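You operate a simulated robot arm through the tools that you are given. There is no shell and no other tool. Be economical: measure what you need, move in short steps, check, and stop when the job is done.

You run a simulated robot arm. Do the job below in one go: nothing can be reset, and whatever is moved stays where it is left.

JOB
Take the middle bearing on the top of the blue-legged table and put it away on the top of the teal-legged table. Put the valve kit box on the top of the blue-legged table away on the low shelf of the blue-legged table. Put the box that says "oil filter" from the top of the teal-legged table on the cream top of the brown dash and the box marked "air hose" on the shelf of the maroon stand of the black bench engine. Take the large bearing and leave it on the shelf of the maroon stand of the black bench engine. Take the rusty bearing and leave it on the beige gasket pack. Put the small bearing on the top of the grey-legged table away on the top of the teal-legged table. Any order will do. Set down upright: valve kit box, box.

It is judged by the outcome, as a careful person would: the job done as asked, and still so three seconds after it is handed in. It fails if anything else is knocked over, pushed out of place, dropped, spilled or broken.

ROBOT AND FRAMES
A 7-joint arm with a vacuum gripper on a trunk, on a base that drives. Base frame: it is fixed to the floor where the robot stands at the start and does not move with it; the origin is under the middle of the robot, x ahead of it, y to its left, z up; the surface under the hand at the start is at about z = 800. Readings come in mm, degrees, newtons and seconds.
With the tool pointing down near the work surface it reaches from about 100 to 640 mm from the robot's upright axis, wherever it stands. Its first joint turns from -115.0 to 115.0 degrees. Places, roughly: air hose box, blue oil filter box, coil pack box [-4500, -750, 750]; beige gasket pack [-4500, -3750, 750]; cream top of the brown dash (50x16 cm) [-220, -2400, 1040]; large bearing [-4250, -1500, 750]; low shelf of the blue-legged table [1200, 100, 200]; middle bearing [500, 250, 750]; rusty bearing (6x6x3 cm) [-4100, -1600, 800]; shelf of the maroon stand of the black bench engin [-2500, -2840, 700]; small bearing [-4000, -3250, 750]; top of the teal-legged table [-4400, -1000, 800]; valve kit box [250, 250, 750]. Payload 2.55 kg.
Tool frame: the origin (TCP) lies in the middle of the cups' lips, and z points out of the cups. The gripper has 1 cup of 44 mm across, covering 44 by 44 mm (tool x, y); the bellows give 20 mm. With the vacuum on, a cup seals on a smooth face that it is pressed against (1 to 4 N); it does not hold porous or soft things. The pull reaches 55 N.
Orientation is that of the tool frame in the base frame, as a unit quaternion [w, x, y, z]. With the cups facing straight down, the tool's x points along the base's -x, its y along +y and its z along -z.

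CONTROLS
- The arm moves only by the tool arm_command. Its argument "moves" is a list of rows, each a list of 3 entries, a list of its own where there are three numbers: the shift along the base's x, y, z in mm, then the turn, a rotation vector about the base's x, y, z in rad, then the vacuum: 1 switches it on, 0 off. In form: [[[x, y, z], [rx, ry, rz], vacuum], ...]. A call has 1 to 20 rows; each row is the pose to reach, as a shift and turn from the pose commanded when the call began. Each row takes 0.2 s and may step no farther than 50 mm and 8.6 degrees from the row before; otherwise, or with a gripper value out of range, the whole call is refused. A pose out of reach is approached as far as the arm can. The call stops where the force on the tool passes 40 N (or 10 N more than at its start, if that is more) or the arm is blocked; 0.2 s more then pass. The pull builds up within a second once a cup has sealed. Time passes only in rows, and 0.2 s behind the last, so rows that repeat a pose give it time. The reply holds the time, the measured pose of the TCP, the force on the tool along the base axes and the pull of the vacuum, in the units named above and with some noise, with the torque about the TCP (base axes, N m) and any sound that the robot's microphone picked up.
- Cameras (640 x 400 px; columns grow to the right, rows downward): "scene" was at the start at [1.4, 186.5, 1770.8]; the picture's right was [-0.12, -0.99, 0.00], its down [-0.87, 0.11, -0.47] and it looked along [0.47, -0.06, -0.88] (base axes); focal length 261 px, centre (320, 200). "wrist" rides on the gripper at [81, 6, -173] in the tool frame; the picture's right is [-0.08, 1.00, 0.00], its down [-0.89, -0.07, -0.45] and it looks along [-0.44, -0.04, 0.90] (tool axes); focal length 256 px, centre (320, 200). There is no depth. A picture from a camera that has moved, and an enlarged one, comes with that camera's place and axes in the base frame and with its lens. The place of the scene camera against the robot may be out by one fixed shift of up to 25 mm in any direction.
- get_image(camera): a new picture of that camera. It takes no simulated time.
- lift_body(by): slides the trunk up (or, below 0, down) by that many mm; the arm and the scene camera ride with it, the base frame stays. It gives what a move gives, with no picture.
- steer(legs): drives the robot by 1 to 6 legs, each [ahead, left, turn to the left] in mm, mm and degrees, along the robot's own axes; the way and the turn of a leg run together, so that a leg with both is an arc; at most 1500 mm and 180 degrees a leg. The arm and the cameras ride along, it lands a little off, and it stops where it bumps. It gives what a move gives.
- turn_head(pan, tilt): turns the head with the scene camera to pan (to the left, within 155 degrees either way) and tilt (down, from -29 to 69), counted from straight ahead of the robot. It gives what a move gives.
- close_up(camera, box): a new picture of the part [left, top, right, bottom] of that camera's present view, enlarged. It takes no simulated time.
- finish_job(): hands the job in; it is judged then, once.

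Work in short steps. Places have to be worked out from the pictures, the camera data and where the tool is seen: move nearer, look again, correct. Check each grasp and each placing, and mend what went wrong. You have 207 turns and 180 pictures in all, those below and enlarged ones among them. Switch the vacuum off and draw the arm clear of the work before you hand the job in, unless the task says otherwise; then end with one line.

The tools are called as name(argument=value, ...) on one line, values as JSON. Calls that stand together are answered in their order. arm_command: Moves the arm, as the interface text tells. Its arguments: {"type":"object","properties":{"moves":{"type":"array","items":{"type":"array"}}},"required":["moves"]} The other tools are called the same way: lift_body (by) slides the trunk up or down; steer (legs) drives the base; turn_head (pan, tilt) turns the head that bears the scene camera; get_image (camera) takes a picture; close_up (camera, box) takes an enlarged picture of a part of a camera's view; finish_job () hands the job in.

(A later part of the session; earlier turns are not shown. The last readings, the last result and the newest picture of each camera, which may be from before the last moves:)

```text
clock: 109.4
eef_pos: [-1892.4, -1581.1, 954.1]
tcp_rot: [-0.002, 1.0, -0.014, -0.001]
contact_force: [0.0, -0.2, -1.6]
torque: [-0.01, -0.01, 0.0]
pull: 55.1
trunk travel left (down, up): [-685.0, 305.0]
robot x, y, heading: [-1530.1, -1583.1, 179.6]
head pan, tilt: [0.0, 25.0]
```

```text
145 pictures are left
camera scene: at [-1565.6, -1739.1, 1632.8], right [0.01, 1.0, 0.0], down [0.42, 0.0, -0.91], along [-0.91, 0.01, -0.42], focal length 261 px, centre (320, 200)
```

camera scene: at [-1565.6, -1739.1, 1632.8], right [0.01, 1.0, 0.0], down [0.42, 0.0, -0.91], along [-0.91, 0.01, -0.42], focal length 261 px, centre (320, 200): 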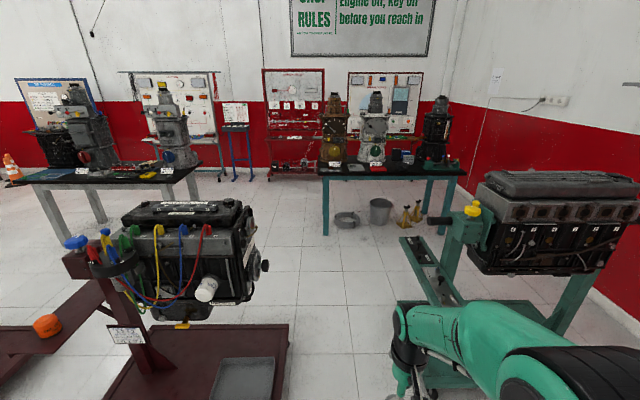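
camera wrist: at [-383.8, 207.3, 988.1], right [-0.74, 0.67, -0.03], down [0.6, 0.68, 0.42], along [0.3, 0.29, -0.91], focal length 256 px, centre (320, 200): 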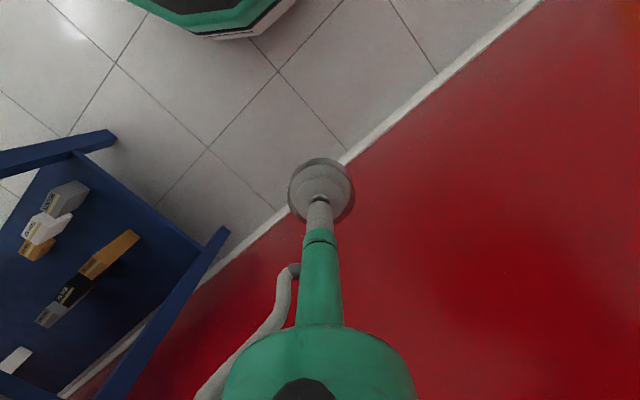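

The corridor is about y −1930..−1200; I drive straight at y≈−1575.

steer(legs=[[1500, -10, 0], [280, 0, 0]])

turn_head(pan=-25, tilt=40)

get_image(camera="scene")

```text
refused: leg 1 is longer than a leg can be; nothing moved
```

```text
clock: 110.2
eef_pos: [-1893.4, -1582.9, 953.4]
tcp_rot: [-0.002, 1.0, -0.013, 0.0]
contact_force: [-0.3, -0.4, -1.6]
torque: [0.05, -0.02, 0.0]
pull: 54.7
trunk travel left (down, up): [-685.0, 305.0]
robot x, y, heading: [-1528.2, -1579.8, 179.6]
head pan, tilt: [-25.0, 40.0]
```

```text
144 pictures are left
camera scene: at [-1550.0, -1704.0, 1609.5], right [0.43, 0.9, 0.0], down [0.58, -0.27, -0.77], along [-0.69, 0.33, -0.64], focal length 261 px, centre (320, 200)
```

scene: 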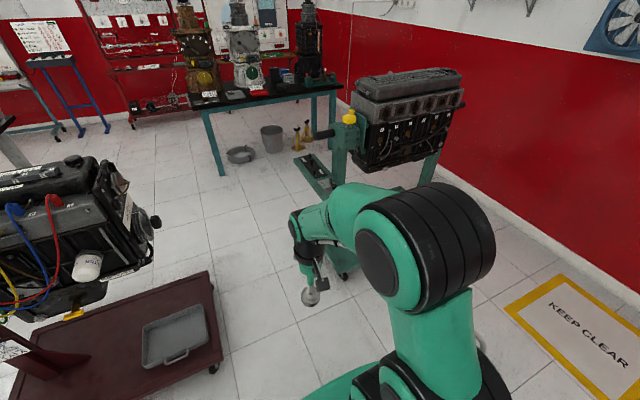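

Leg limit exceeded; I drive in two legs.

steer(legs=[[1000, 0, 0], [800, 0, 0]])

get_image(camera="scene")

```text
clock: 119.4
eef_pos: [-3704.7, -1620.0, 955.5]
tcp_rot: [-0.003, 1.0, 0.003, 0.0]
contact_force: [0.8, -0.3, -1.5]
torque: [-0.03, -0.03, 0.0]
pull: 54.4
trunk travel left (down, up): [-685.0, 305.0]
robot x, y, heading: [-3339.8, -1608.7, -178.9]
head pan, tilt: [-25.0, 40.0]
```

```text
143 pictures are left
camera scene: at [-3356.8, -1729.6, 1609.4], right [0.4, 0.92, 0.0], down [0.59, -0.26, -0.77], along [-0.7, 0.31, -0.64], focal length 261 px, centre (320, 200)
```

scene: 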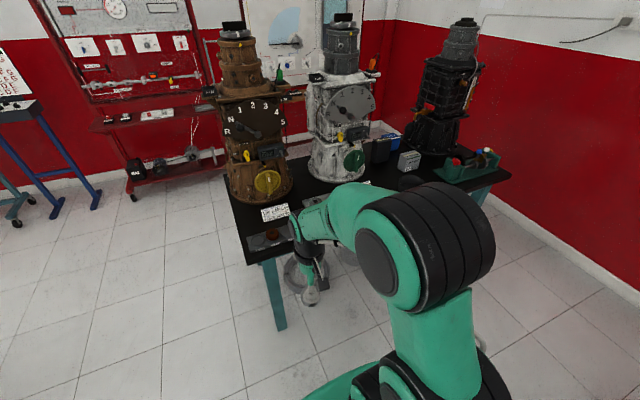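

Teal table edge is at x≈−4010; rusty bearing near (−4100,−1616). I shift right along the table to find free space for the middle bearing.

steer(legs=[[180, -300, -1]])

turn_head(pan=0, tilt=45)

get_image(camera="scene")

get_image(camera="wrist")

```text
clock: 121.6
eef_pos: [-3889.7, -1319.6, 954.2]
tcp_rot: [-0.002, 1.0, -0.007, 0.001]
contact_force: [-0.2, 0.1, -2.0]
torque: [-0.02, -0.02, 0.01]
pull: 55.2
trunk travel left (down, up): [-685.0, 305.0]
robot x, y, heading: [-3524.7, -1312.1, -179.6]
head pan, tilt: [-25.0, 40.0]
```

```text
clock: 122.5
eef_pos: [-3889.4, -1319.4, 954.9]
tcp_rot: [-0.002, 1.0, -0.007, -0.001]
contact_force: [-0.3, 0.7, -2.1]
torque: [0.01, -0.03, 0.01]
pull: 54.9
trunk travel left (down, up): [-685.0, 305.0]
robot x, y, heading: [-3524.1, -1313.3, -179.7]
head pan, tilt: [0.0, 45.0]
```

```text
142 pictures are left
camera scene: at [-3548.2, -1472.9, 1602.2], right [0.0, 1.0, 0.0], down [0.71, 0.0, -0.71], along [-0.71, 0.0, -0.71], focal length 261 px, centre (320, 200)
```

scene: 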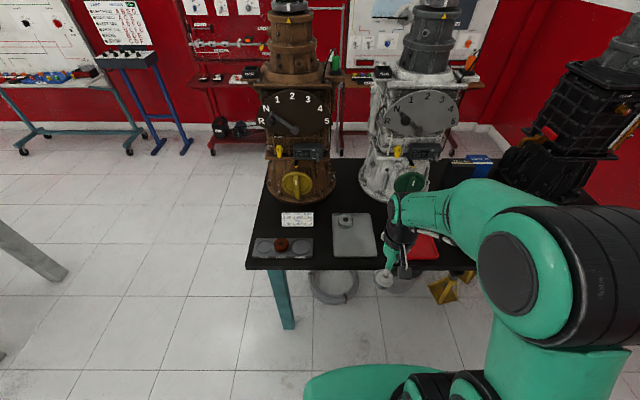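

```text
141 pictures are left
camera wrist: at [-3809.0, -1329.0, 1127.8], right [-0.09, -1.0, 0.0], down [-0.89, 0.08, 0.45], along [-0.44, 0.04, -0.9], focal length 256 px, centre (320, 200)
```

wrist: 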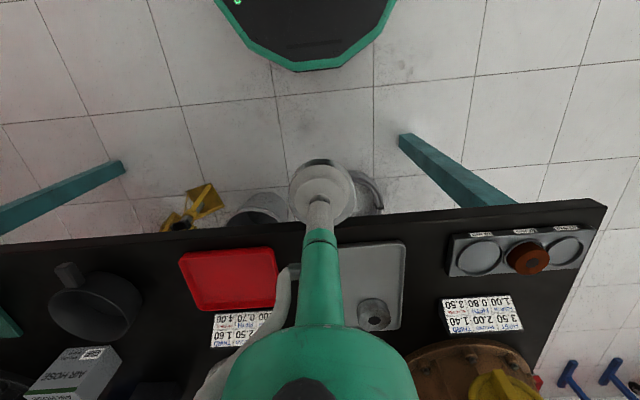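

I see both bearings, the red tray, the air hose box. I shift further right to view the other half of the table.

steer(legs=[[0, -330, 0]])

get_image(camera="wrist")

turn_head(pan=0, tilt=35)

get_image(camera="scene")

```text
clock: 124.7
eef_pos: [-3889.8, -987.0, 954.2]
tcp_rot: [-0.002, 1.0, -0.01, -0.001]
contact_force: [-0.6, 0.9, -2.3]
torque: [-0.01, -0.05, 0.0]
pull: 54.9
trunk travel left (down, up): [-685.0, 305.0]
robot x, y, heading: [-3528.9, -986.7, 180.2]
head pan, tilt: [0.0, 45.0]
```

```text
140 pictures are left
camera wrist: at [-3809.7, -997.2, 1127.9], right [-0.1, -1.0, 0.0], down [-0.89, 0.09, 0.45], along [-0.44, 0.05, -0.9], focal length 256 px, centre (320, 200)
```

wrist: 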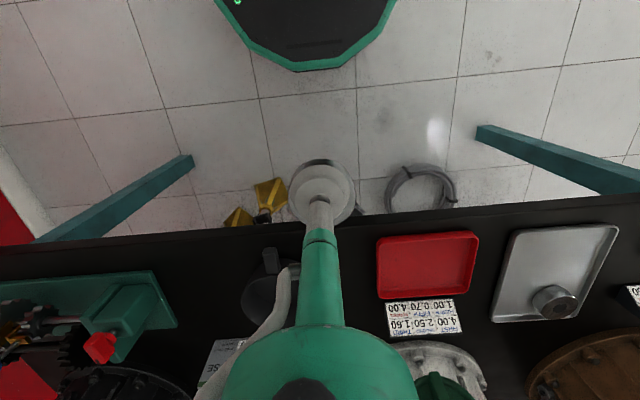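

```text
clock: 125.4
eef_pos: [-3889.7, -988.2, 954.6]
tcp_rot: [-0.001, 1.0, -0.01, 0.0]
contact_force: [0.8, -0.9, -2.0]
torque: [0.01, 0.03, -0.03]
pull: 55.0
trunk travel left (down, up): [-685.0, 305.0]
robot x, y, heading: [-3529.3, -986.5, 179.6]
head pan, tilt: [0.0, 35.0]
```

```text
139 pictures are left
camera scene: at [-3556.5, -1143.5, 1616.9], right [0.0, 1.0, 0.0], down [0.57, 0.0, -0.82], along [-0.82, 0.0, -0.57], focal length 261 px, centre (320, 200)
```

scene: 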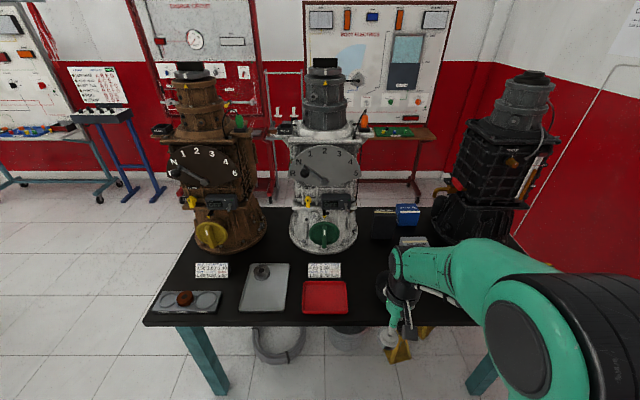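

A free strip of black top lies around (−4085,−770) between the green tray and the dark can. I shift right 210 mm and look.

steer(legs=[[0, -215, 0]])

arm_command(moves=[[[-45, 0, 0], [0, 0, 0], 1], [[-90, 0, 0], [0, 0, 0], 1], [[-130, 0, 0], [0, 0, 0], 1]])

get_image(camera="wrist")

get_image(camera="scene")

```text
clock: 127.1
eef_pos: [-3890.5, -769.6, 954.1]
tcp_rot: [0.0, 1.0, -0.007, 0.0]
contact_force: [0.6, 0.2, -1.7]
torque: [-0.03, -0.03, 0.03]
pull: 54.7
trunk travel left (down, up): [-685.0, 305.0]
robot x, y, heading: [-3525.9, -762.4, -179.6]
head pan, tilt: [0.0, 35.0]
```

```text
clock: 127.9
eef_pos: [-4021.7, -773.0, 952.6]
tcp_rot: [-0.002, 1.0, -0.007, 0.002]
contact_force: [0.3, 0.1, -1.7]
torque: [0.05, -0.1, -0.01]
pull: 54.3
trunk travel left (down, up): [-685.0, 305.0]
robot x, y, heading: [-3528.3, -765.2, -179.6]
head pan, tilt: [0.0, 35.0]
```

```text
138 pictures are left
camera wrist: at [-3941.3, -782.8, 1127.7], right [-0.09, -1.0, 0.0], down [-0.89, 0.08, 0.44], along [-0.44, 0.04, -0.9], focal length 256 px, centre (320, 200)
```

wrist: 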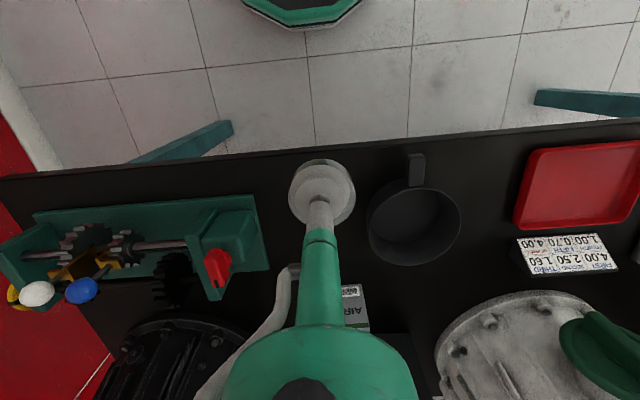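

```text
137 pictures are left
camera scene: at [-3558.0, -923.5, 1616.9], right [-0.01, 1.0, 0.0], down [0.57, 0.0, -0.82], along [-0.82, 0.0, -0.57], focal length 261 px, centre (320, 200)
```

scene: 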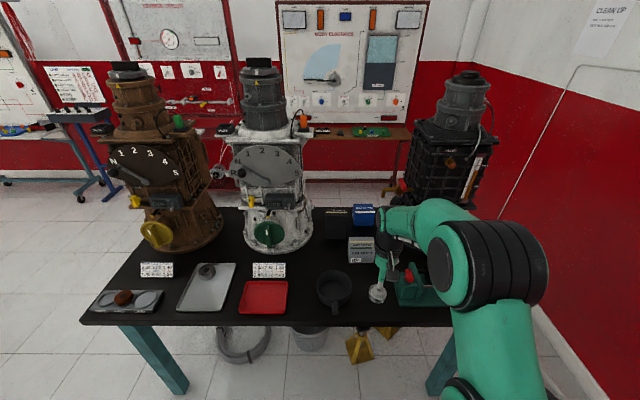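

I set it at about (−4068,−755): shift and descend gradually.

arm_command(moves=[[[-25, 10, -20], [0, 0, 0], 1], [[-46, 18, -50], [0, 0, 0], 1], [[-46, 18, -90], [0, 0, 0], 1], [[-46, 18, -115], [0, 0, 0], 1], [[-46, 18, -124], [0, 0, 0], 1]])

get_image(camera="wrist")

```text
clock: 129.1
eef_pos: [-4067.7, -752.2, 829.5]
tcp_rot: [-0.002, 1.0, -0.007, 0.0]
contact_force: [-0.3, 0.4, -1.6]
torque: [-0.02, 0.03, -0.04]
pull: 54.3
trunk travel left (down, up): [-685.0, 305.0]
robot x, y, heading: [-3524.8, -763.1, -179.7]
head pan, tilt: [0.0, 35.0]
```

```text
136 pictures are left
camera wrist: at [-3987.0, -762.2, 1002.6], right [-0.09, -1.0, 0.0], down [-0.89, 0.08, 0.45], along [-0.44, 0.04, -0.9], focal length 256 px, centre (320, 200)
```

wrist: 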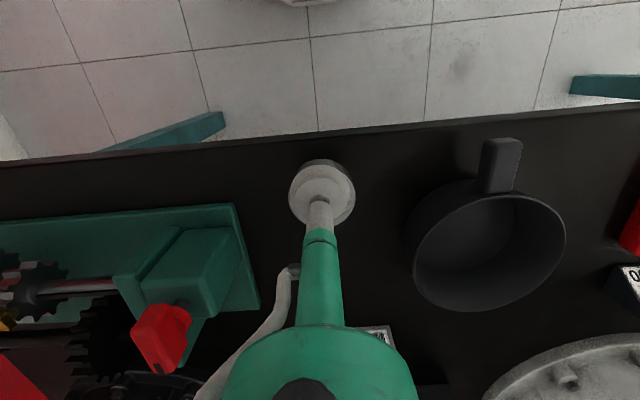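

arm_command(moves=[[[0, 0, -4], [0, 0, 0], 1], [[0, 0, -7], [0, 0, 0], 1]])

```text
clock: 129.7
eef_pos: [-4068.7, -752.0, 823.6]
tcp_rot: [-0.002, 1.0, -0.007, 0.0]
contact_force: [-0.2, -0.3, -1.7]
torque: [-0.03, -0.01, 0.02]
pull: 54.5
trunk travel left (down, up): [-685.0, 305.0]
robot x, y, heading: [-3523.7, -764.0, -179.9]
head pan, tilt: [0.0, 35.0]
```

No contact yet; I go down a few more millimetres.

arm_command(moves=[[[0, 0, -3], [0, 0, 0], 1], [[0, 0, -5], [0, 0, 0], 1]])

```text
clock: 130.3
eef_pos: [-4066.7, -752.2, 818.6]
tcp_rot: [-0.002, 1.0, -0.007, 0.0]
contact_force: [0.5, 0.2, -2.1]
torque: [0.01, 0.01, -0.03]
pull: 55.1
trunk travel left (down, up): [-685.0, 305.0]
robot x, y, heading: [-3523.3, -761.1, -179.6]
head pan, tilt: [0.0, 35.0]
```

arm_command(moves=[[[0, 0, -3], [0, 0, 0], 1], [[0, 0, -5], [0, 0, 0], 1]])

```text
clock: 130.9
eef_pos: [-4066.7, -753.1, 812.9]
tcp_rot: [-0.003, 1.0, -0.007, 0.001]
contact_force: [-0.2, 0.2, -1.2]
torque: [-0.01, -0.01, 0.02]
pull: 55.4
trunk travel left (down, up): [-685.0, 305.0]
robot x, y, heading: [-3529.1, -764.7, -179.8]
head pan, tilt: [0.0, 35.0]
```

arm_command(moves=[[[0, 0, -3], [0, 0, 0], 1], [[0, 0, -6], [0, 0, 0], 1], [[0, 0, -8], [0, 0, 0], 1]])

close_up(camera="wrist", box=[240, 130, 400, 230])

```text
clock: 131.7
eef_pos: [-4066.4, -752.9, 804.1]
tcp_rot: [-0.002, 1.0, -0.007, 0.0]
contact_force: [0.9, -0.5, -2.4]
torque: [0.01, -0.02, -0.03]
pull: 55.8
trunk travel left (down, up): [-685.0, 305.0]
robot x, y, heading: [-3527.5, -763.6, -179.8]
head pan, tilt: [0.0, 35.0]
```

```text
4.00 times, centred on (320, 180) of wrist
camera zoom: at [-3986.0, -760.8, 978.5], right [-0.09, -1.0, 0.0], down [-0.89, 0.08, 0.45], along [-0.44, 0.04, -0.9], focal length 1024 px, centre (320, 280)
```

zoom: 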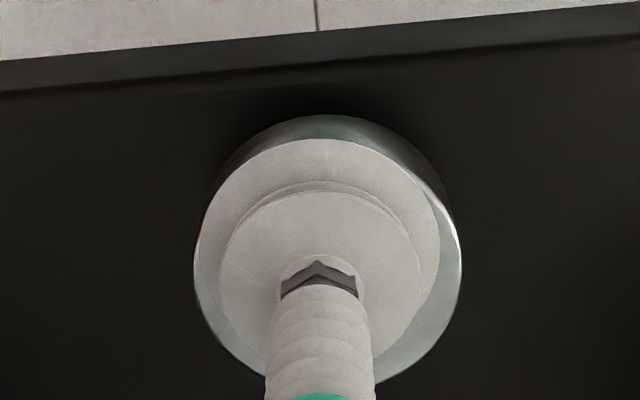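

Table is lower than assumed and its edge is close, so I move 30 mm inward and continue down.

arm_command(moves=[[[-15, 0, 0], [0, 0, 0], 1], [[-30, 0, 0], [0, 0, 0], 1], [[-30, 0, -6], [0, 0, 0], 1], [[-30, 0, -10], [0, 0, 0], 1]])

get_image(camera="wrist")

```text
clock: 132.7
eef_pos: [-4096.9, -752.8, 794.5]
tcp_rot: [-0.002, 1.0, -0.007, 0.0]
contact_force: [0.8, 0.1, -2.8]
torque: [-0.02, -0.03, 0.02]
pull: 55.3
trunk travel left (down, up): [-685.0, 305.0]
robot x, y, heading: [-3526.0, -766.0, -179.8]
head pan, tilt: [0.0, 35.0]
```

```text
134 pictures are left
camera wrist: at [-4016.0, -761.7, 968.9], right [-0.09, -1.0, 0.0], down [-0.89, 0.08, 0.45], along [-0.44, 0.04, -0.9], focal length 256 px, centre (320, 200)
```

wrist: 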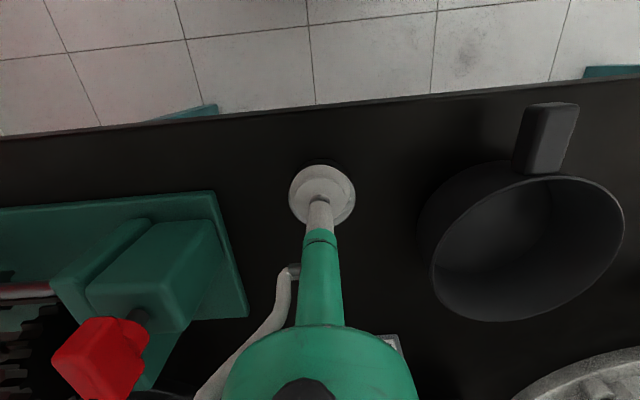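

arm_command(moves=[[[0, 0, -2], [0, 0, 0], 1], [[0, 0, -4], [0, 0, 0], 1], [[0, 0, -6], [0, 0, 0], 1]])

```text
clock: 133.5
eef_pos: [-4097.0, -751.8, 792.0]
tcp_rot: [-0.002, 1.0, -0.007, -0.001]
contact_force: [0.3, 1.3, 4.3]
torque: [-0.12, 0.03, 0.01]
pull: 54.8
trunk travel left (down, up): [-685.0, 305.0]
robot x, y, heading: [-3526.3, -760.7, -179.7]
head pan, tilt: [0.0, 35.0]
```

Contact. Release and rise.

arm_command(moves=[[[0, 0, 0], [0, 0, 0], 0], [[0, 0, 0], [0, 0, 0], 0], [[0, 0, 0], [0, 0, 0], 0], [[0, 0, 0], [0, 0, 0], 0], [[0, 0, 15], [0, 0, 0], 0], [[10, 0, 50], [0, 0, 0], 0], [[50, 0, 75], [0, 0, 0], 0], [[75, 0, 110], [0, 0, 0], 0]])

get_image(camera="wrist")

```text
clock: 135.3
eef_pos: [-4021.9, -752.9, 898.3]
tcp_rot: [-0.001, 1.0, -0.007, 0.0]
contact_force: [-0.6, -1.1, 0.2]
torque: [-0.02, 0.02, 0.02]
pull: 0.0
trunk travel left (down, up): [-685.0, 305.0]
robot x, y, heading: [-3527.8, -766.7, -179.9]
head pan, tilt: [0.0, 35.0]
```

```text
133 pictures are left
camera wrist: at [-3941.4, -762.2, 1072.7], right [-0.09, -1.0, 0.0], down [-0.89, 0.08, 0.44], along [-0.44, 0.04, -0.9], focal length 256 px, centre (320, 200)
```

wrist: 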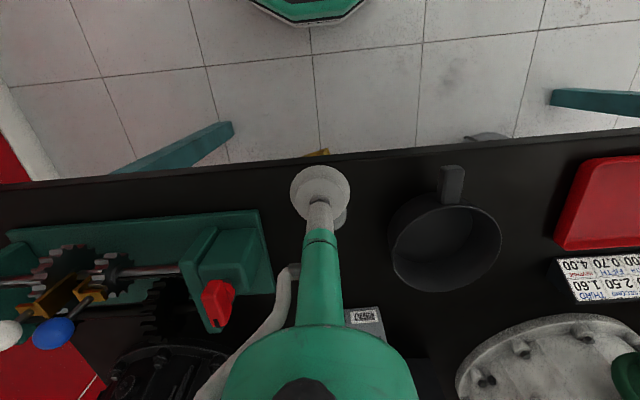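

Bearing is placed. Next the boxes behind: I raise the tool, drive up to the table edge and look down at them.

arm_command(moves=[[[30, 0, 40], [0, 0, 0], 0], [[60, 0, 80], [0, 0, 0], 0], [[90, 0, 110], [0, 0, 0], 0]])

steer(legs=[[205, 40, 0]])

get_image(camera="wrist")

turn_head(pan=-12, tilt=45)

get_image(camera="scene")

```text
clock: 136.1
eef_pos: [-3932.3, -751.9, 1009.5]
tcp_rot: [-0.002, 1.0, -0.007, 0.0]
contact_force: [0.7, 1.2, -0.4]
torque: [0.02, -0.01, -0.03]
pull: 0.0
trunk travel left (down, up): [-685.0, 305.0]
robot x, y, heading: [-3525.1, -761.0, -179.8]
head pan, tilt: [0.0, 35.0]
```

```text
clock: 137.8
eef_pos: [-4144.3, -788.9, 1008.3]
tcp_rot: [-0.002, 1.0, -0.01, 0.001]
contact_force: [-0.2, 0.2, -0.6]
torque: [-0.01, -0.02, 0.03]
pull: 0.0
trunk travel left (down, up): [-685.0, 305.0]
robot x, y, heading: [-3735.9, -803.0, 179.8]
head pan, tilt: [0.0, 35.0]
```

```text
132 pictures are left
camera wrist: at [-4065.0, -798.6, 1182.1], right [-0.1, -0.99, 0.0], down [-0.89, 0.09, 0.44], along [-0.44, 0.05, -0.9], focal length 256 px, centre (320, 200)
```

wrist: 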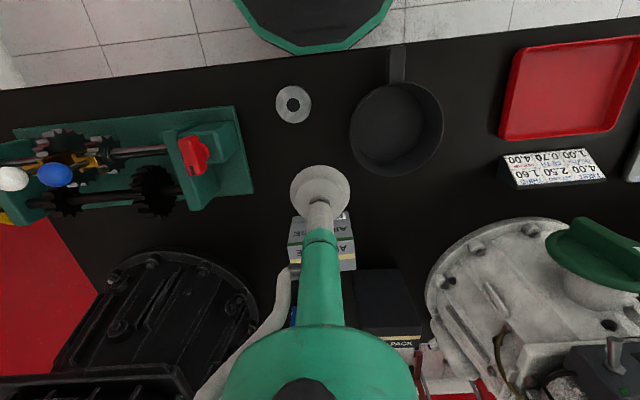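

```text
clock: 138.5
eef_pos: [-4145.1, -788.4, 1008.5]
tcp_rot: [-0.002, 1.0, -0.01, -0.001]
contact_force: [0.2, 0.0, -0.6]
torque: [-0.01, 0.02, -0.02]
pull: 0.0
trunk travel left (down, up): [-685.0, 305.0]
robot x, y, heading: [-3738.4, -805.5, 180.1]
head pan, tilt: [-12.0, 45.0]
```

```text
131 pictures are left
camera scene: at [-3760.6, -947.3, 1602.2], right [0.21, 0.98, 0.0], down [0.69, -0.15, -0.71], along [-0.69, 0.15, -0.71], focal length 261 px, centre (320, 200)
```

scene: 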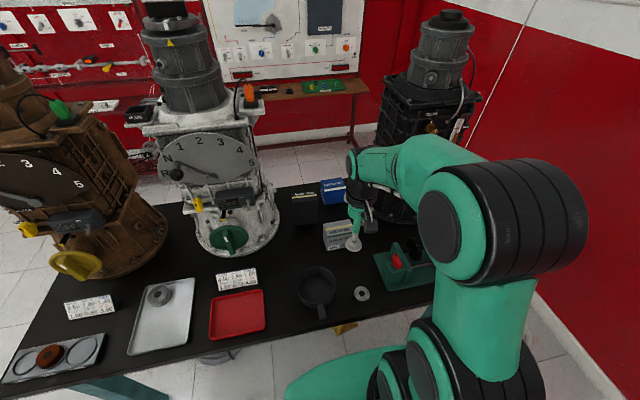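

close_up(camera="wrist", box=[240, 190, 440, 315])

close_up(camera="scene", box=[280, 160, 400, 260])

```text
3.20 times, centred on (340, 252) of wrist
camera zoom: at [-4064.0, -798.4, 1182.4], right [-0.1, -0.99, 0.0], down [-0.89, 0.09, 0.45], along [-0.44, 0.05, -0.9], focal length 819 px, centre (256, 32)
```

zoom: 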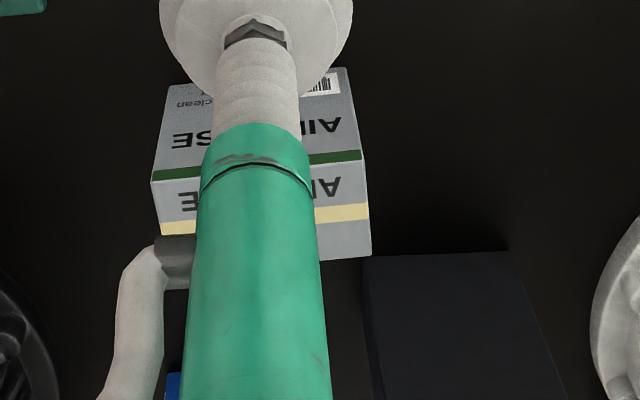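

```text
4.00 times, centred on (340, 210) of scene
camera zoom: at [-3760.6, -947.3, 1602.2], right [0.21, 0.98, 0.0], down [0.69, -0.15, -0.71], along [-0.69, 0.15, -0.71], focal length 1044 px, centre (240, 160)
```

zoom: 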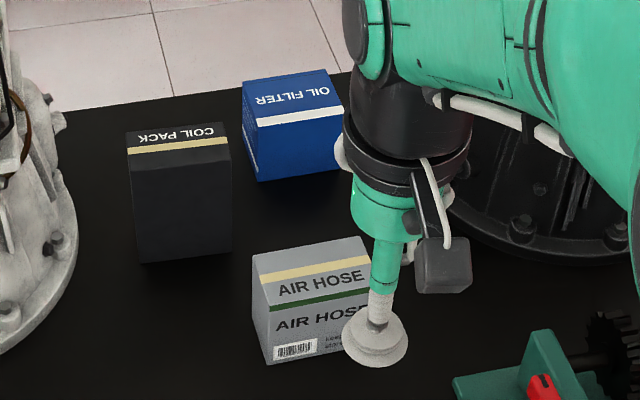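

Air hose box: top centre ≈ (−4323,−773), top z≈860, 102×59 mm. I move above and descend.

arm_command(moves=[[[-45, 4, 0], [0, 0, 0], 0], [[-90, 8, 0], [0, 0, 0], 0], [[-135, 12, -10], [0, 0, 0], 0], [[-178, 15, -30], [0, 0, 0], 0], [[-178, 15, -70], [0, 0, 0], 0], [[-178, 15, -110], [0, 0, 0], 0]])

get_image(camera="wrist")

get_image(camera="scene")

```text
clock: 139.9
eef_pos: [-4321.1, -772.4, 900.2]
tcp_rot: [-0.001, 1.0, -0.01, 0.0]
contact_force: [0.0, -0.4, -0.1]
torque: [0.0, 0.0, -0.04]
pull: 0.1
out of reach, approached as far as the arm can: row 2, 3, 4, 5
trunk travel left (down, up): [-685.0, 305.0]
robot x, y, heading: [-3738.9, -809.7, 180.0]
head pan, tilt: [-12.0, 45.0]
```

```text
128 pictures are left
camera wrist: at [-4241.4, -781.8, 1073.6], right [-0.1, -0.99, 0.0], down [-0.89, 0.09, 0.45], along [-0.44, 0.05, -0.9], focal length 256 px, centre (320, 200)
```

wrist: 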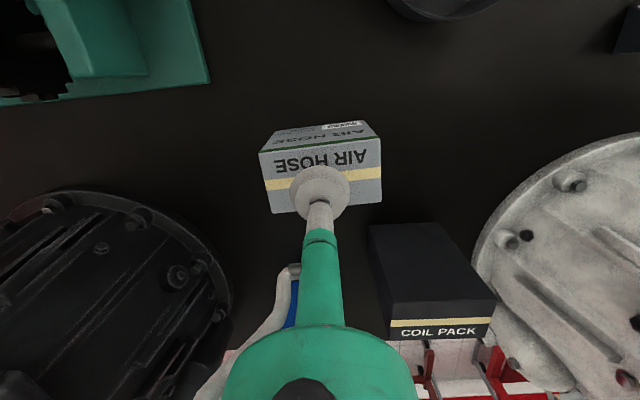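

```text
127 pictures are left
camera scene: at [-3761.6, -947.0, 1602.2], right [0.21, 0.98, 0.0], down [0.69, -0.15, -0.71], along [-0.69, 0.15, -0.71], focal length 261 px, centre (320, 200)
```

scene: 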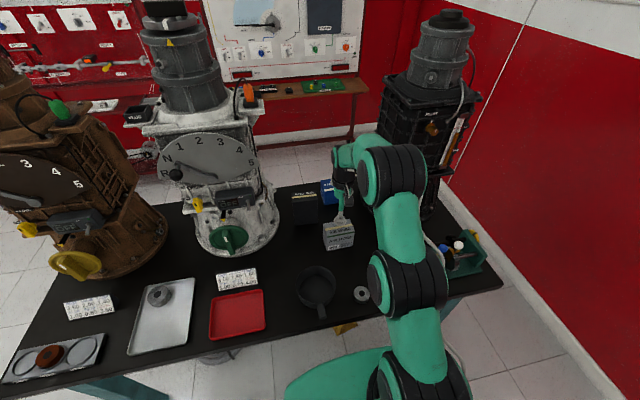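

Centred on the top face. Descend and seal.

arm_command(moves=[[[-2, 0, -25], [0, 0, 0], 1], [[-2, 0, -36], [0, 0, 0], 1], [[-2, 0, -40], [0, 0, 0], 1], [[-2, 0, -43], [0, 0, 0], 1], [[-2, 0, -43], [0, 0, 0], 1], [[-2, 0, -43], [0, 0, 0], 1]])

```text
clock: 141.3
eef_pos: [-4325.2, -772.6, 860.6]
tcp_rot: [-0.002, 1.0, -0.012, -0.004]
contact_force: [2.3, 2.5, 29.0]
torque: [-0.09, -0.29, 0.04]
pull: 55.0
trunk travel left (down, up): [-685.0, 305.0]
robot x, y, heading: [-3735.3, -806.2, 179.8]
head pan, tilt: [-12.0, 45.0]
```

Sealed. I lift and draw back.

arm_command(moves=[[[0, 0, 20], [0, 0, 0], 1], [[0, 0, 50], [0, 0, 0], 1], [[15, 0, 90], [0, 0, 0], 1], [[40, -2, 130], [0, 0, 0], 1], [[80, -5, 150], [0, 0, 0], 1], [[125, -10, 150], [0, 0, 0], 1], [[170, -15, 150], [0, 0, 0], 1], [[210, -20, 150], [0, 0, 0], 1]])

get_image(camera="wrist")

```text
clock: 143.1
eef_pos: [-4113.6, -796.1, 1007.3]
tcp_rot: [-0.002, 1.0, -0.01, 0.0]
contact_force: [0.7, 0.0, -3.1]
torque: [0.06, 0.02, -0.01]
pull: 54.8
out of reach, approached as far as the arm can: row 3, 4, 5, 6
trunk travel left (down, up): [-685.0, 305.0]
robot x, y, heading: [-3740.4, -807.7, 180.0]
head pan, tilt: [-12.0, 45.0]
```

```text
126 pictures are left
camera wrist: at [-4033.8, -805.5, 1180.9], right [-0.1, -0.99, 0.0], down [-0.89, 0.09, 0.45], along [-0.44, 0.05, -0.89], focal length 256 px, centre (320, 200)
```

wrist: 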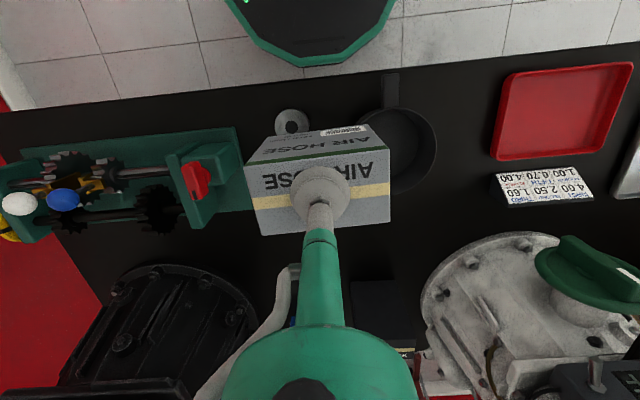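

Holding the air hose box. I back off and go through the corridor in reverse, checking drift midway.

steer(legs=[[-360, 0, 0], [0, 765, 0]])

```text
clock: 149.2
eef_pos: [-3761.1, -1561.1, 1005.8]
tcp_rot: [-0.002, 1.0, -0.018, 0.001]
contact_force: [0.2, 0.8, -4.6]
torque: [0.01, -0.02, 0.0]
pull: 54.8
trunk travel left (down, up): [-685.0, 305.0]
robot x, y, heading: [-3382.4, -1572.8, 179.1]
head pan, tilt: [-12.0, 45.0]
```

steer(legs=[[-950, 0, 0.8]])

steer(legs=[[-800, 0, 0]])

turn_head(pan=70, tilt=30)

get_image(camera="scene")

```text
clock: 154.2
eef_pos: [-2800.6, -1573.1, 1006.9]
tcp_rot: [-0.002, 1.0, -0.008, 0.001]
contact_force: [-0.1, -0.4, -4.8]
torque: [0.02, -0.01, -0.02]
pull: 54.4
trunk travel left (down, up): [-685.0, 305.0]
robot x, y, heading: [-2422.6, -1582.2, -180.0]
head pan, tilt: [-12.0, 45.0]
```

```text
clock: 158.4
eef_pos: [-2010.8, -1570.8, 1007.1]
tcp_rot: [-0.002, 1.0, -0.008, 0.0]
contact_force: [0.2, 0.7, -2.9]
torque: [0.02, 0.02, -0.02]
pull: 54.9
trunk travel left (down, up): [-685.0, 305.0]
robot x, y, heading: [-1631.2, -1580.7, -179.8]
head pan, tilt: [-12.0, 45.0]
```

```text
clock: 160.0
eef_pos: [-2011.0, -1571.0, 1006.3]
tcp_rot: [-0.002, 1.0, -0.008, 0.0]
contact_force: [-0.8, -0.1, -3.2]
torque: [0.01, -0.03, 0.02]
pull: 54.9
trunk travel left (down, up): [-685.0, 305.0]
robot x, y, heading: [-1632.6, -1579.2, -179.9]
head pan, tilt: [70.0, 30.0]
```

```text
125 pictures are left
camera scene: at [-1606.7, -1822.8, 1624.8], right [-0.94, 0.34, 0.0], down [0.17, 0.47, -0.87], along [-0.29, -0.81, -0.5], focal length 261 px, centre (320, 200)
```

scene: 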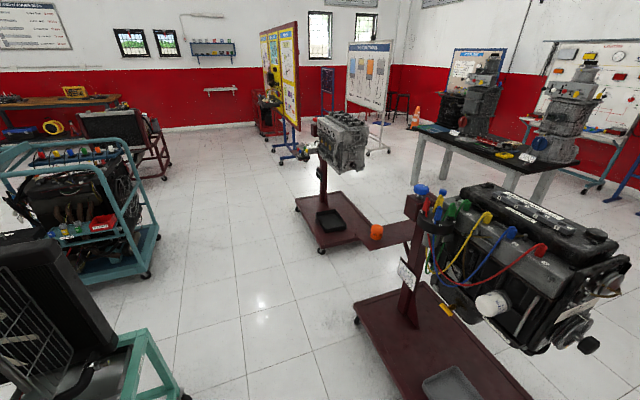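

The maroon shelf is visible behind the post. I move further down the aisle for a closer look.

steer(legs=[[0, 1000, 0]])

turn_head(pan=10, tilt=40)

get_image(camera="scene")

get_image(camera="wrist")

```text
clock: 165.2
eef_pos: [-2014.4, -2573.6, 1007.0]
tcp_rot: [-0.001, 1.0, -0.015, 0.0]
contact_force: [0.3, 0.0, -3.8]
torque: [0.05, 0.0, 0.01]
pull: 54.9
trunk travel left (down, up): [-685.0, 305.0]
robot x, y, heading: [-1636.3, -2588.7, 179.5]
head pan, tilt: [70.0, 30.0]
```

```text
clock: 166.5
eef_pos: [-2015.3, -2573.6, 1007.1]
tcp_rot: [-0.002, 1.0, -0.015, 0.001]
contact_force: [0.5, -0.6, -3.0]
torque: [0.01, 0.0, 0.0]
pull: 54.5
trunk travel left (down, up): [-685.0, 305.0]
robot x, y, heading: [-1638.9, -2583.3, 179.5]
head pan, tilt: [10.0, 40.0]
```

```text
124 pictures are left
camera scene: at [-1665.8, -2759.9, 1609.4], right [-0.16, 0.99, 0.0], down [0.63, 0.11, -0.77], along [-0.76, -0.13, -0.64], focal length 261 px, centre (320, 200)
```

scene: 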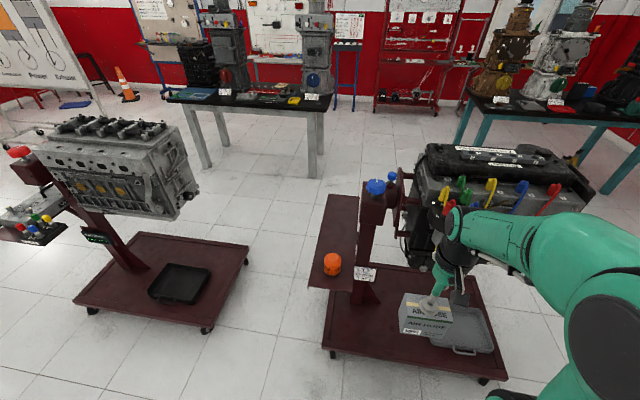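

```text
123 pictures are left
camera wrist: at [-1934.7, -2583.9, 1180.6], right [-0.11, -0.99, 0.0], down [-0.89, 0.09, 0.44], along [-0.44, 0.05, -0.9], focal length 256 px, centre (320, 200)
```

wrist: 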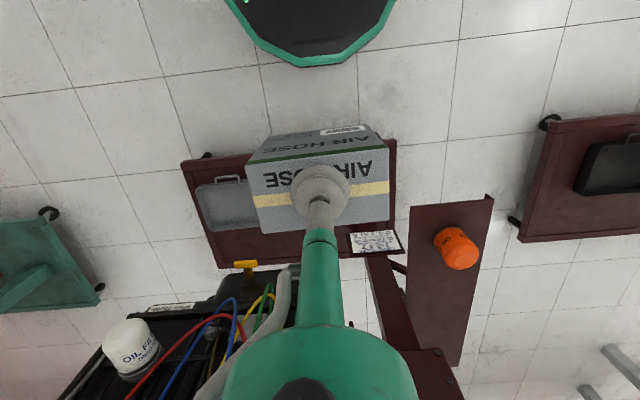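

The shelf is a strip x −2790..−2220, y −2898..−2730, with an orange cap at its near end and a tall post beside it that my elbow would foul from here. I'll approach from the far end instead, facing +x.

steer(legs=[[0, -1005, 0.4]])

steer(legs=[[900, 0, 0]])

```text
clock: 171.7
eef_pos: [-2002.6, -1562.8, 1007.7]
tcp_rot: [-0.002, 1.0, -0.018, 0.001]
contact_force: [-0.2, 0.7, -4.5]
torque: [-0.02, -0.03, 0.0]
pull: 54.9
trunk travel left (down, up): [-685.0, 305.0]
robot x, y, heading: [-1623.3, -1581.9, 179.1]
head pan, tilt: [10.0, 40.0]
```

```text
clock: 176.6
eef_pos: [-2924.4, -1553.5, 1006.9]
tcp_rot: [-0.002, 1.0, -0.015, 0.001]
contact_force: [-0.5, 0.9, -4.0]
torque: [-0.03, -0.01, -0.02]
pull: 55.2
trunk travel left (down, up): [-685.0, 305.0]
robot x, y, heading: [-2545.6, -1567.5, 179.0]
head pan, tilt: [10.0, 40.0]
```

steer(legs=[[850, 0, 1], [0, 1250, 0], [0, 0, 180]])

turn_head(pan=-5, tilt=40)

get_image(camera="scene")

get_image(camera="wrist")

```text
clock: 194.4
eef_pos: [-3028.1, -2834.8, 1008.0]
tcp_rot: [-0.001, 0.013, 1.0, -0.002]
contact_force: [-0.4, 0.2, -4.3]
torque: [0.01, -0.01, 0.0]
pull: 54.8
trunk travel left (down, up): [-685.0, 305.0]
robot x, y, heading: [-3407.4, -2826.1, -0.3]
head pan, tilt: [10.0, 40.0]
```

```text
clock: 195.1
eef_pos: [-3026.9, -2834.3, 1005.9]
tcp_rot: [-0.001, 0.013, 1.0, -0.002]
contact_force: [-0.4, -0.5, -3.3]
torque: [0.02, -0.01, -0.03]
pull: 54.8
trunk travel left (down, up): [-685.0, 305.0]
robot x, y, heading: [-3406.7, -2825.0, -0.4]
head pan, tilt: [-5.0, 40.0]
```

```text
122 pictures are left
camera scene: at [-3382.5, -2636.2, 1609.4], right [-0.09, -1.0, 0.0], down [-0.64, 0.06, -0.77], along [0.76, -0.07, -0.64], focal length 261 px, centre (320, 200)
```

scene: 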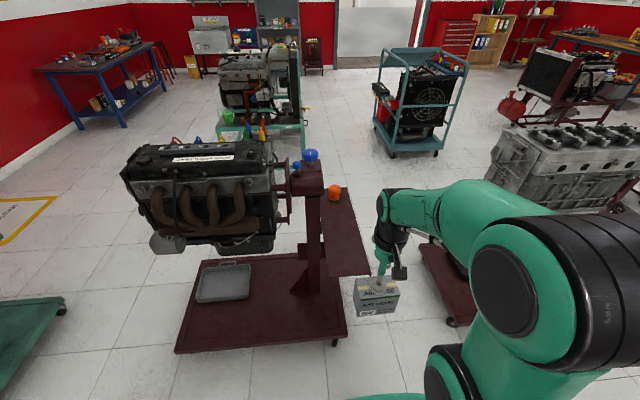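

```text
121 pictures are left
camera wrist: at [-3108.3, -2826.5, 1180.5], right [0.1, 0.99, 0.0], down [0.89, -0.09, 0.44], along [0.44, -0.05, -0.9], focal length 256 px, centre (320, 200)
```

wrist: 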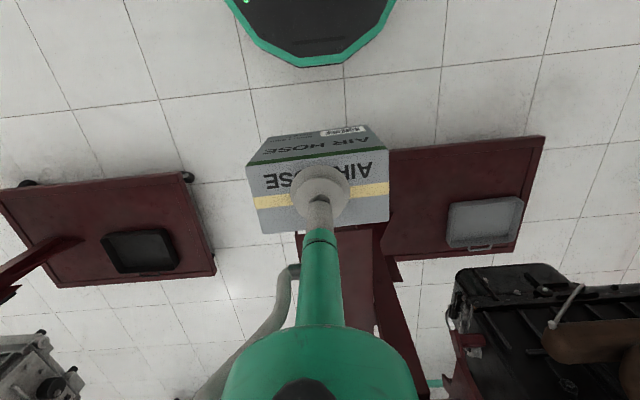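

The far end of the shelf is free (x −2785..−2400). I drive up, lower the trunk and check.

steer(legs=[[270, 15, 0.4]])

lift_body(by=-150)

get_image(camera="wrist")

get_image(camera="scene")

```text
clock: 197.1
eef_pos: [-2758.5, -2820.5, 1005.3]
tcp_rot: [-0.001, 0.011, 1.0, -0.002]
contact_force: [0.4, 0.5, -4.1]
torque: [0.0, 0.01, -0.01]
pull: 54.7
trunk travel left (down, up): [-685.0, 305.0]
robot x, y, heading: [-3137.6, -2808.8, -0.2]
head pan, tilt: [-5.0, 40.0]
```

```text
clock: 198.8
eef_pos: [-2760.9, -2819.7, 856.3]
tcp_rot: [-0.002, 0.011, 1.0, -0.002]
contact_force: [0.0, 0.2, -3.5]
torque: [0.01, 0.05, 0.01]
pull: 54.8
trunk travel left (down, up): [-535.0, 455.0]
robot x, y, heading: [-3138.9, -2807.8, -0.1]
head pan, tilt: [-5.0, 40.0]
```

```text
120 pictures are left
camera wrist: at [-2840.3, -2811.9, 1030.5], right [0.1, 0.99, 0.0], down [0.89, -0.09, 0.44], along [0.44, -0.05, -0.9], focal length 256 px, centre (320, 200)
```

wrist: 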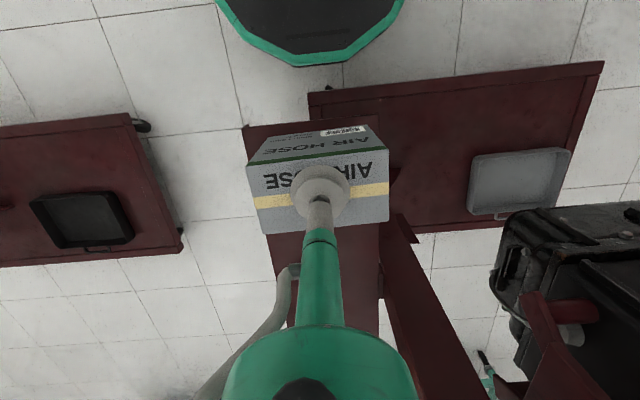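

```text
119 pictures are left
camera scene: at [-3115.1, -2622.7, 1459.5], right [-0.09, -1.0, 0.0], down [-0.64, 0.06, -0.77], along [0.76, -0.07, -0.64], focal length 261 px, centre (320, 200)
```

scene: 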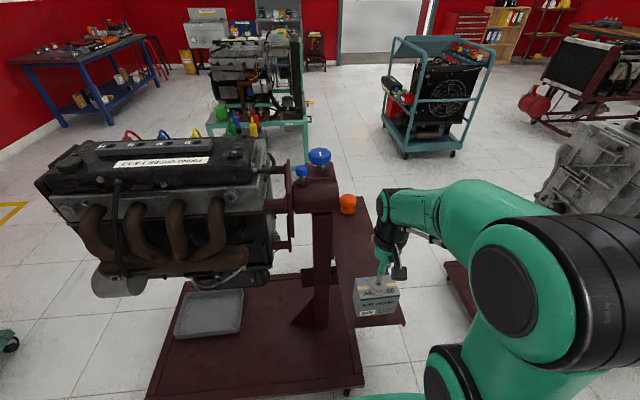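

Centred over the shelf. I advance 140 mm and descend toward the surface.

arm_command(moves=[[[47, -2, 0], [0, 0, 0], 1], [[94, -4, 0], [0, 0, 0], 1], [[140, -5, 0], [0, 0, 0], 1], [[140, -5, -30], [0, 0, 0], 1], [[140, -5, -52], [0, 0, 0], 1]])

get_image(camera="wrist")

get_image(camera="scene")

```text
clock: 200.0
eef_pos: [-2618.3, -2824.2, 804.0]
tcp_rot: [-0.001, 0.011, 1.0, -0.002]
contact_force: [-0.1, 0.3, -4.0]
torque: [-0.01, -0.01, 0.02]
pull: 54.9
out of reach, approached as far as the arm can: row 2, 3, 4
trunk travel left (down, up): [-535.0, 455.0]
robot x, y, heading: [-3135.2, -2807.8, -0.2]
head pan, tilt: [-5.0, 40.0]
```

```text
118 pictures are left
camera wrist: at [-2698.0, -2816.1, 978.2], right [0.1, 0.99, 0.0], down [0.89, -0.09, 0.44], along [0.44, -0.05, -0.9], focal length 256 px, centre (320, 200)
```

wrist: 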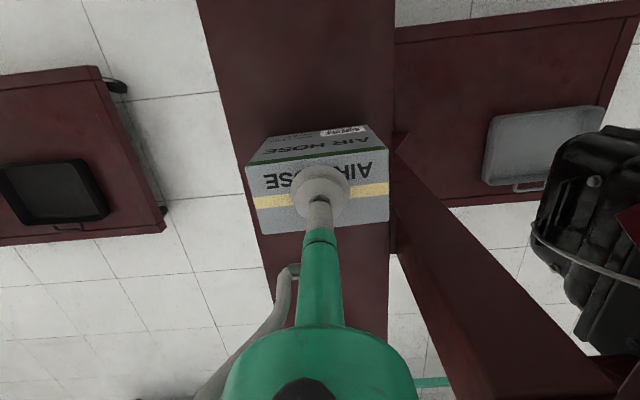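

```text
117 pictures are left
camera scene: at [-3114.5, -2622.7, 1459.4], right [-0.09, -1.0, 0.0], down [-0.64, 0.06, -0.77], along [0.76, -0.07, -0.64], focal length 261 px, centre (320, 200)
```

scene: 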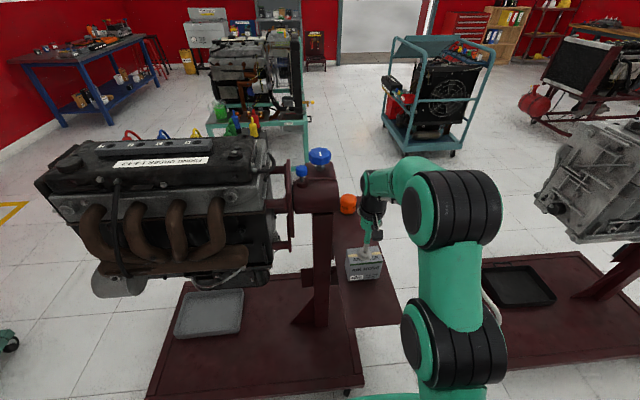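

arm_command(moves=[[[0, -8, -5], [0, 0, 0], 1], [[0, -8, -9], [0, 0, 0], 1], [[0, -8, -12], [0, 0, 0], 1]])

```text
clock: 200.8
eef_pos: [-2620.3, -2832.8, 794.2]
tcp_rot: [0.001, 0.012, 1.0, -0.001]
contact_force: [-2.0, 0.6, 3.7]
torque: [0.05, -0.04, -0.04]
pull: 55.2
trunk travel left (down, up): [-535.0, 455.0]
robot x, y, heading: [-3139.7, -2808.4, -0.2]
head pan, tilt: [-5.0, 40.0]
```

Contact. Release, rise and draw back.

arm_command(moves=[[[0, 0, 0], [0, 0, 0], 0], [[0, 0, 0], [0, 0, 0], 0], [[0, 0, 0], [0, 0, 0], 0], [[0, 0, 0], [0, 0, 0], 0], [[0, 0, 12], [0, 0, 0], 0], [[0, 0, 40], [0, 0, 0], 0], [[-40, 0, 60], [0, 0, 0], 0], [[-80, 0, 80], [0, 0, 0], 0], [[-120, 0, 90], [0, 0, 0], 0]])

get_image(camera="wrist")

```text
clock: 202.8
eef_pos: [-2743.9, -2834.2, 870.9]
tcp_rot: [0.0, 0.011, 1.0, -0.002]
contact_force: [-0.2, 0.1, 0.5]
torque: [0.01, 0.0, 0.03]
pull: 0.1
out of reach, approached as far as the arm can: row 6, 7, 8, 9
trunk travel left (down, up): [-535.0, 455.0]
robot x, y, heading: [-3136.0, -2811.5, -0.2]
head pan, tilt: [-5.0, 40.0]
```

```text
116 pictures are left
camera wrist: at [-2825.5, -2827.1, 1044.2], right [0.1, 0.99, 0.0], down [0.89, -0.09, 0.45], along [0.44, -0.05, -0.9], focal length 256 px, centre (320, 200)
```

wrist: 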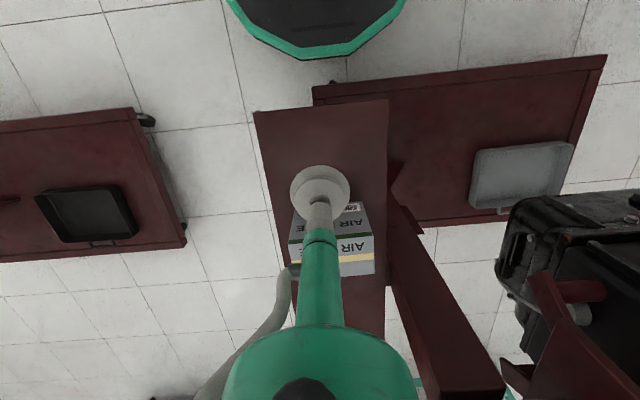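

Air hose box sits well on the shelf. Next I fetch the small bearing from the grey-legged table nearby.

lift_body(by=150)

steer(legs=[[-250, 0, 0], [0, 0, 180], [0, 440, 0]])

get_image(camera="wrist")

get_image(camera="scene")

```text
clock: 204.6
eef_pos: [-2743.6, -2835.4, 1019.6]
tcp_rot: [-0.001, 0.012, 1.0, -0.002]
contact_force: [-0.6, -0.3, -0.1]
torque: [0.01, -0.01, 0.04]
pull: 0.1
trunk travel left (down, up): [-685.0, 305.0]
robot x, y, heading: [-3137.0, -2807.8, -0.2]
head pan, tilt: [-5.0, 40.0]
```

```text
clock: 216.1
eef_pos: [-3780.3, -3237.8, 1020.2]
tcp_rot: [-0.002, 1.0, -0.001, 0.0]
contact_force: [0.0, 0.9, -0.7]
torque: [0.02, 0.0, 0.01]
pull: 0.1
trunk travel left (down, up): [-685.0, 305.0]
robot x, y, heading: [-3389.1, -3255.8, -179.0]
head pan, tilt: [-5.0, 40.0]
```

```text
115 pictures are left
camera wrist: at [-3700.0, -3245.8, 1193.8], right [-0.08, -1.0, 0.0], down [-0.89, 0.07, 0.44], along [-0.44, 0.04, -0.9], focal length 256 px, centre (320, 200)
```

wrist: 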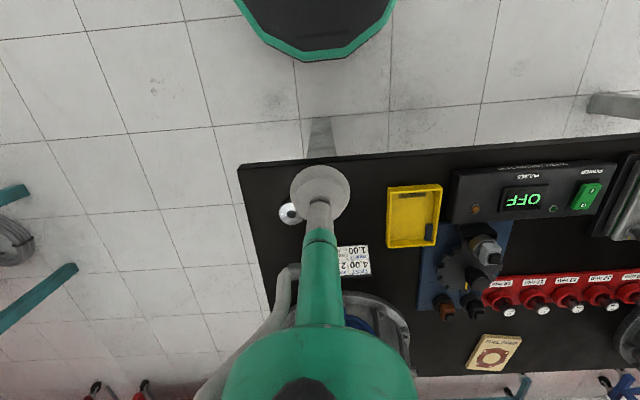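

```text
114 pictures are left
camera scene: at [-3411.0, -3407.4, 1609.3], right [0.07, 1.0, 0.0], down [0.64, -0.05, -0.77], along [-0.76, 0.05, -0.64], focal length 261 px, centre (320, 200)
```

scene: 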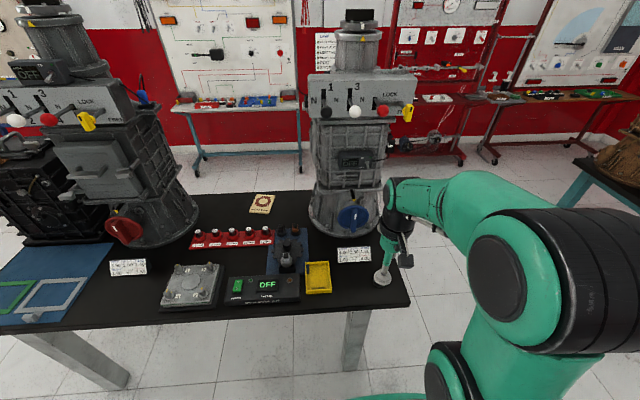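

The small bearing is at about (−3919,−3172); the gasket pack is at the rear of this table. I move lower beside the bearing for a close look.

arm_command(moves=[[[-35, 0, -35], [0, 0, 0], 0], [[-70, 0, -70], [0, 0, 0], 0], [[-105, 5, -100], [0, 0, 0], 0], [[-125, 8, -140], [0, 0, 0], 0], [[-130, 8, -160], [0, 0, 0], 0]])

close_up(camera="wrist", box=[160, 120, 400, 270])

```text
clock: 217.3
eef_pos: [-3911.8, -3229.8, 859.7]
tcp_rot: [-0.002, 1.0, -0.002, 0.001]
contact_force: [-0.8, -0.4, -0.5]
torque: [0.02, -0.01, 0.0]
pull: 0.1
trunk travel left (down, up): [-685.0, 305.0]
robot x, y, heading: [-3386.7, -3257.1, -179.1]
head pan, tilt: [-5.0, 40.0]
```

```text
2.67 times, centred on (280, 195) of wrist
camera zoom: at [-3830.8, -3236.1, 1034.1], right [-0.08, -1.0, 0.0], down [-0.89, 0.07, 0.44], along [-0.44, 0.04, -0.9], focal length 683 px, centre (427, 213)
```

zoom: 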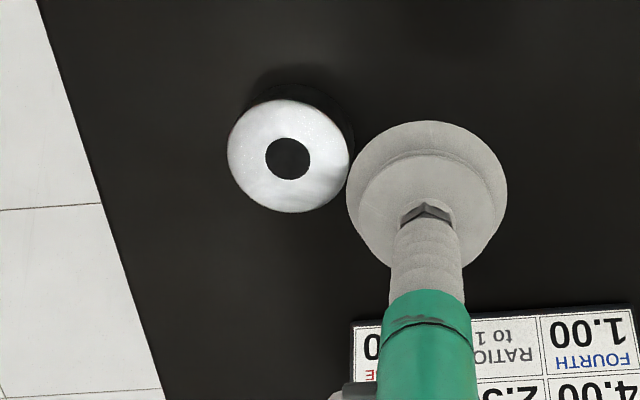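

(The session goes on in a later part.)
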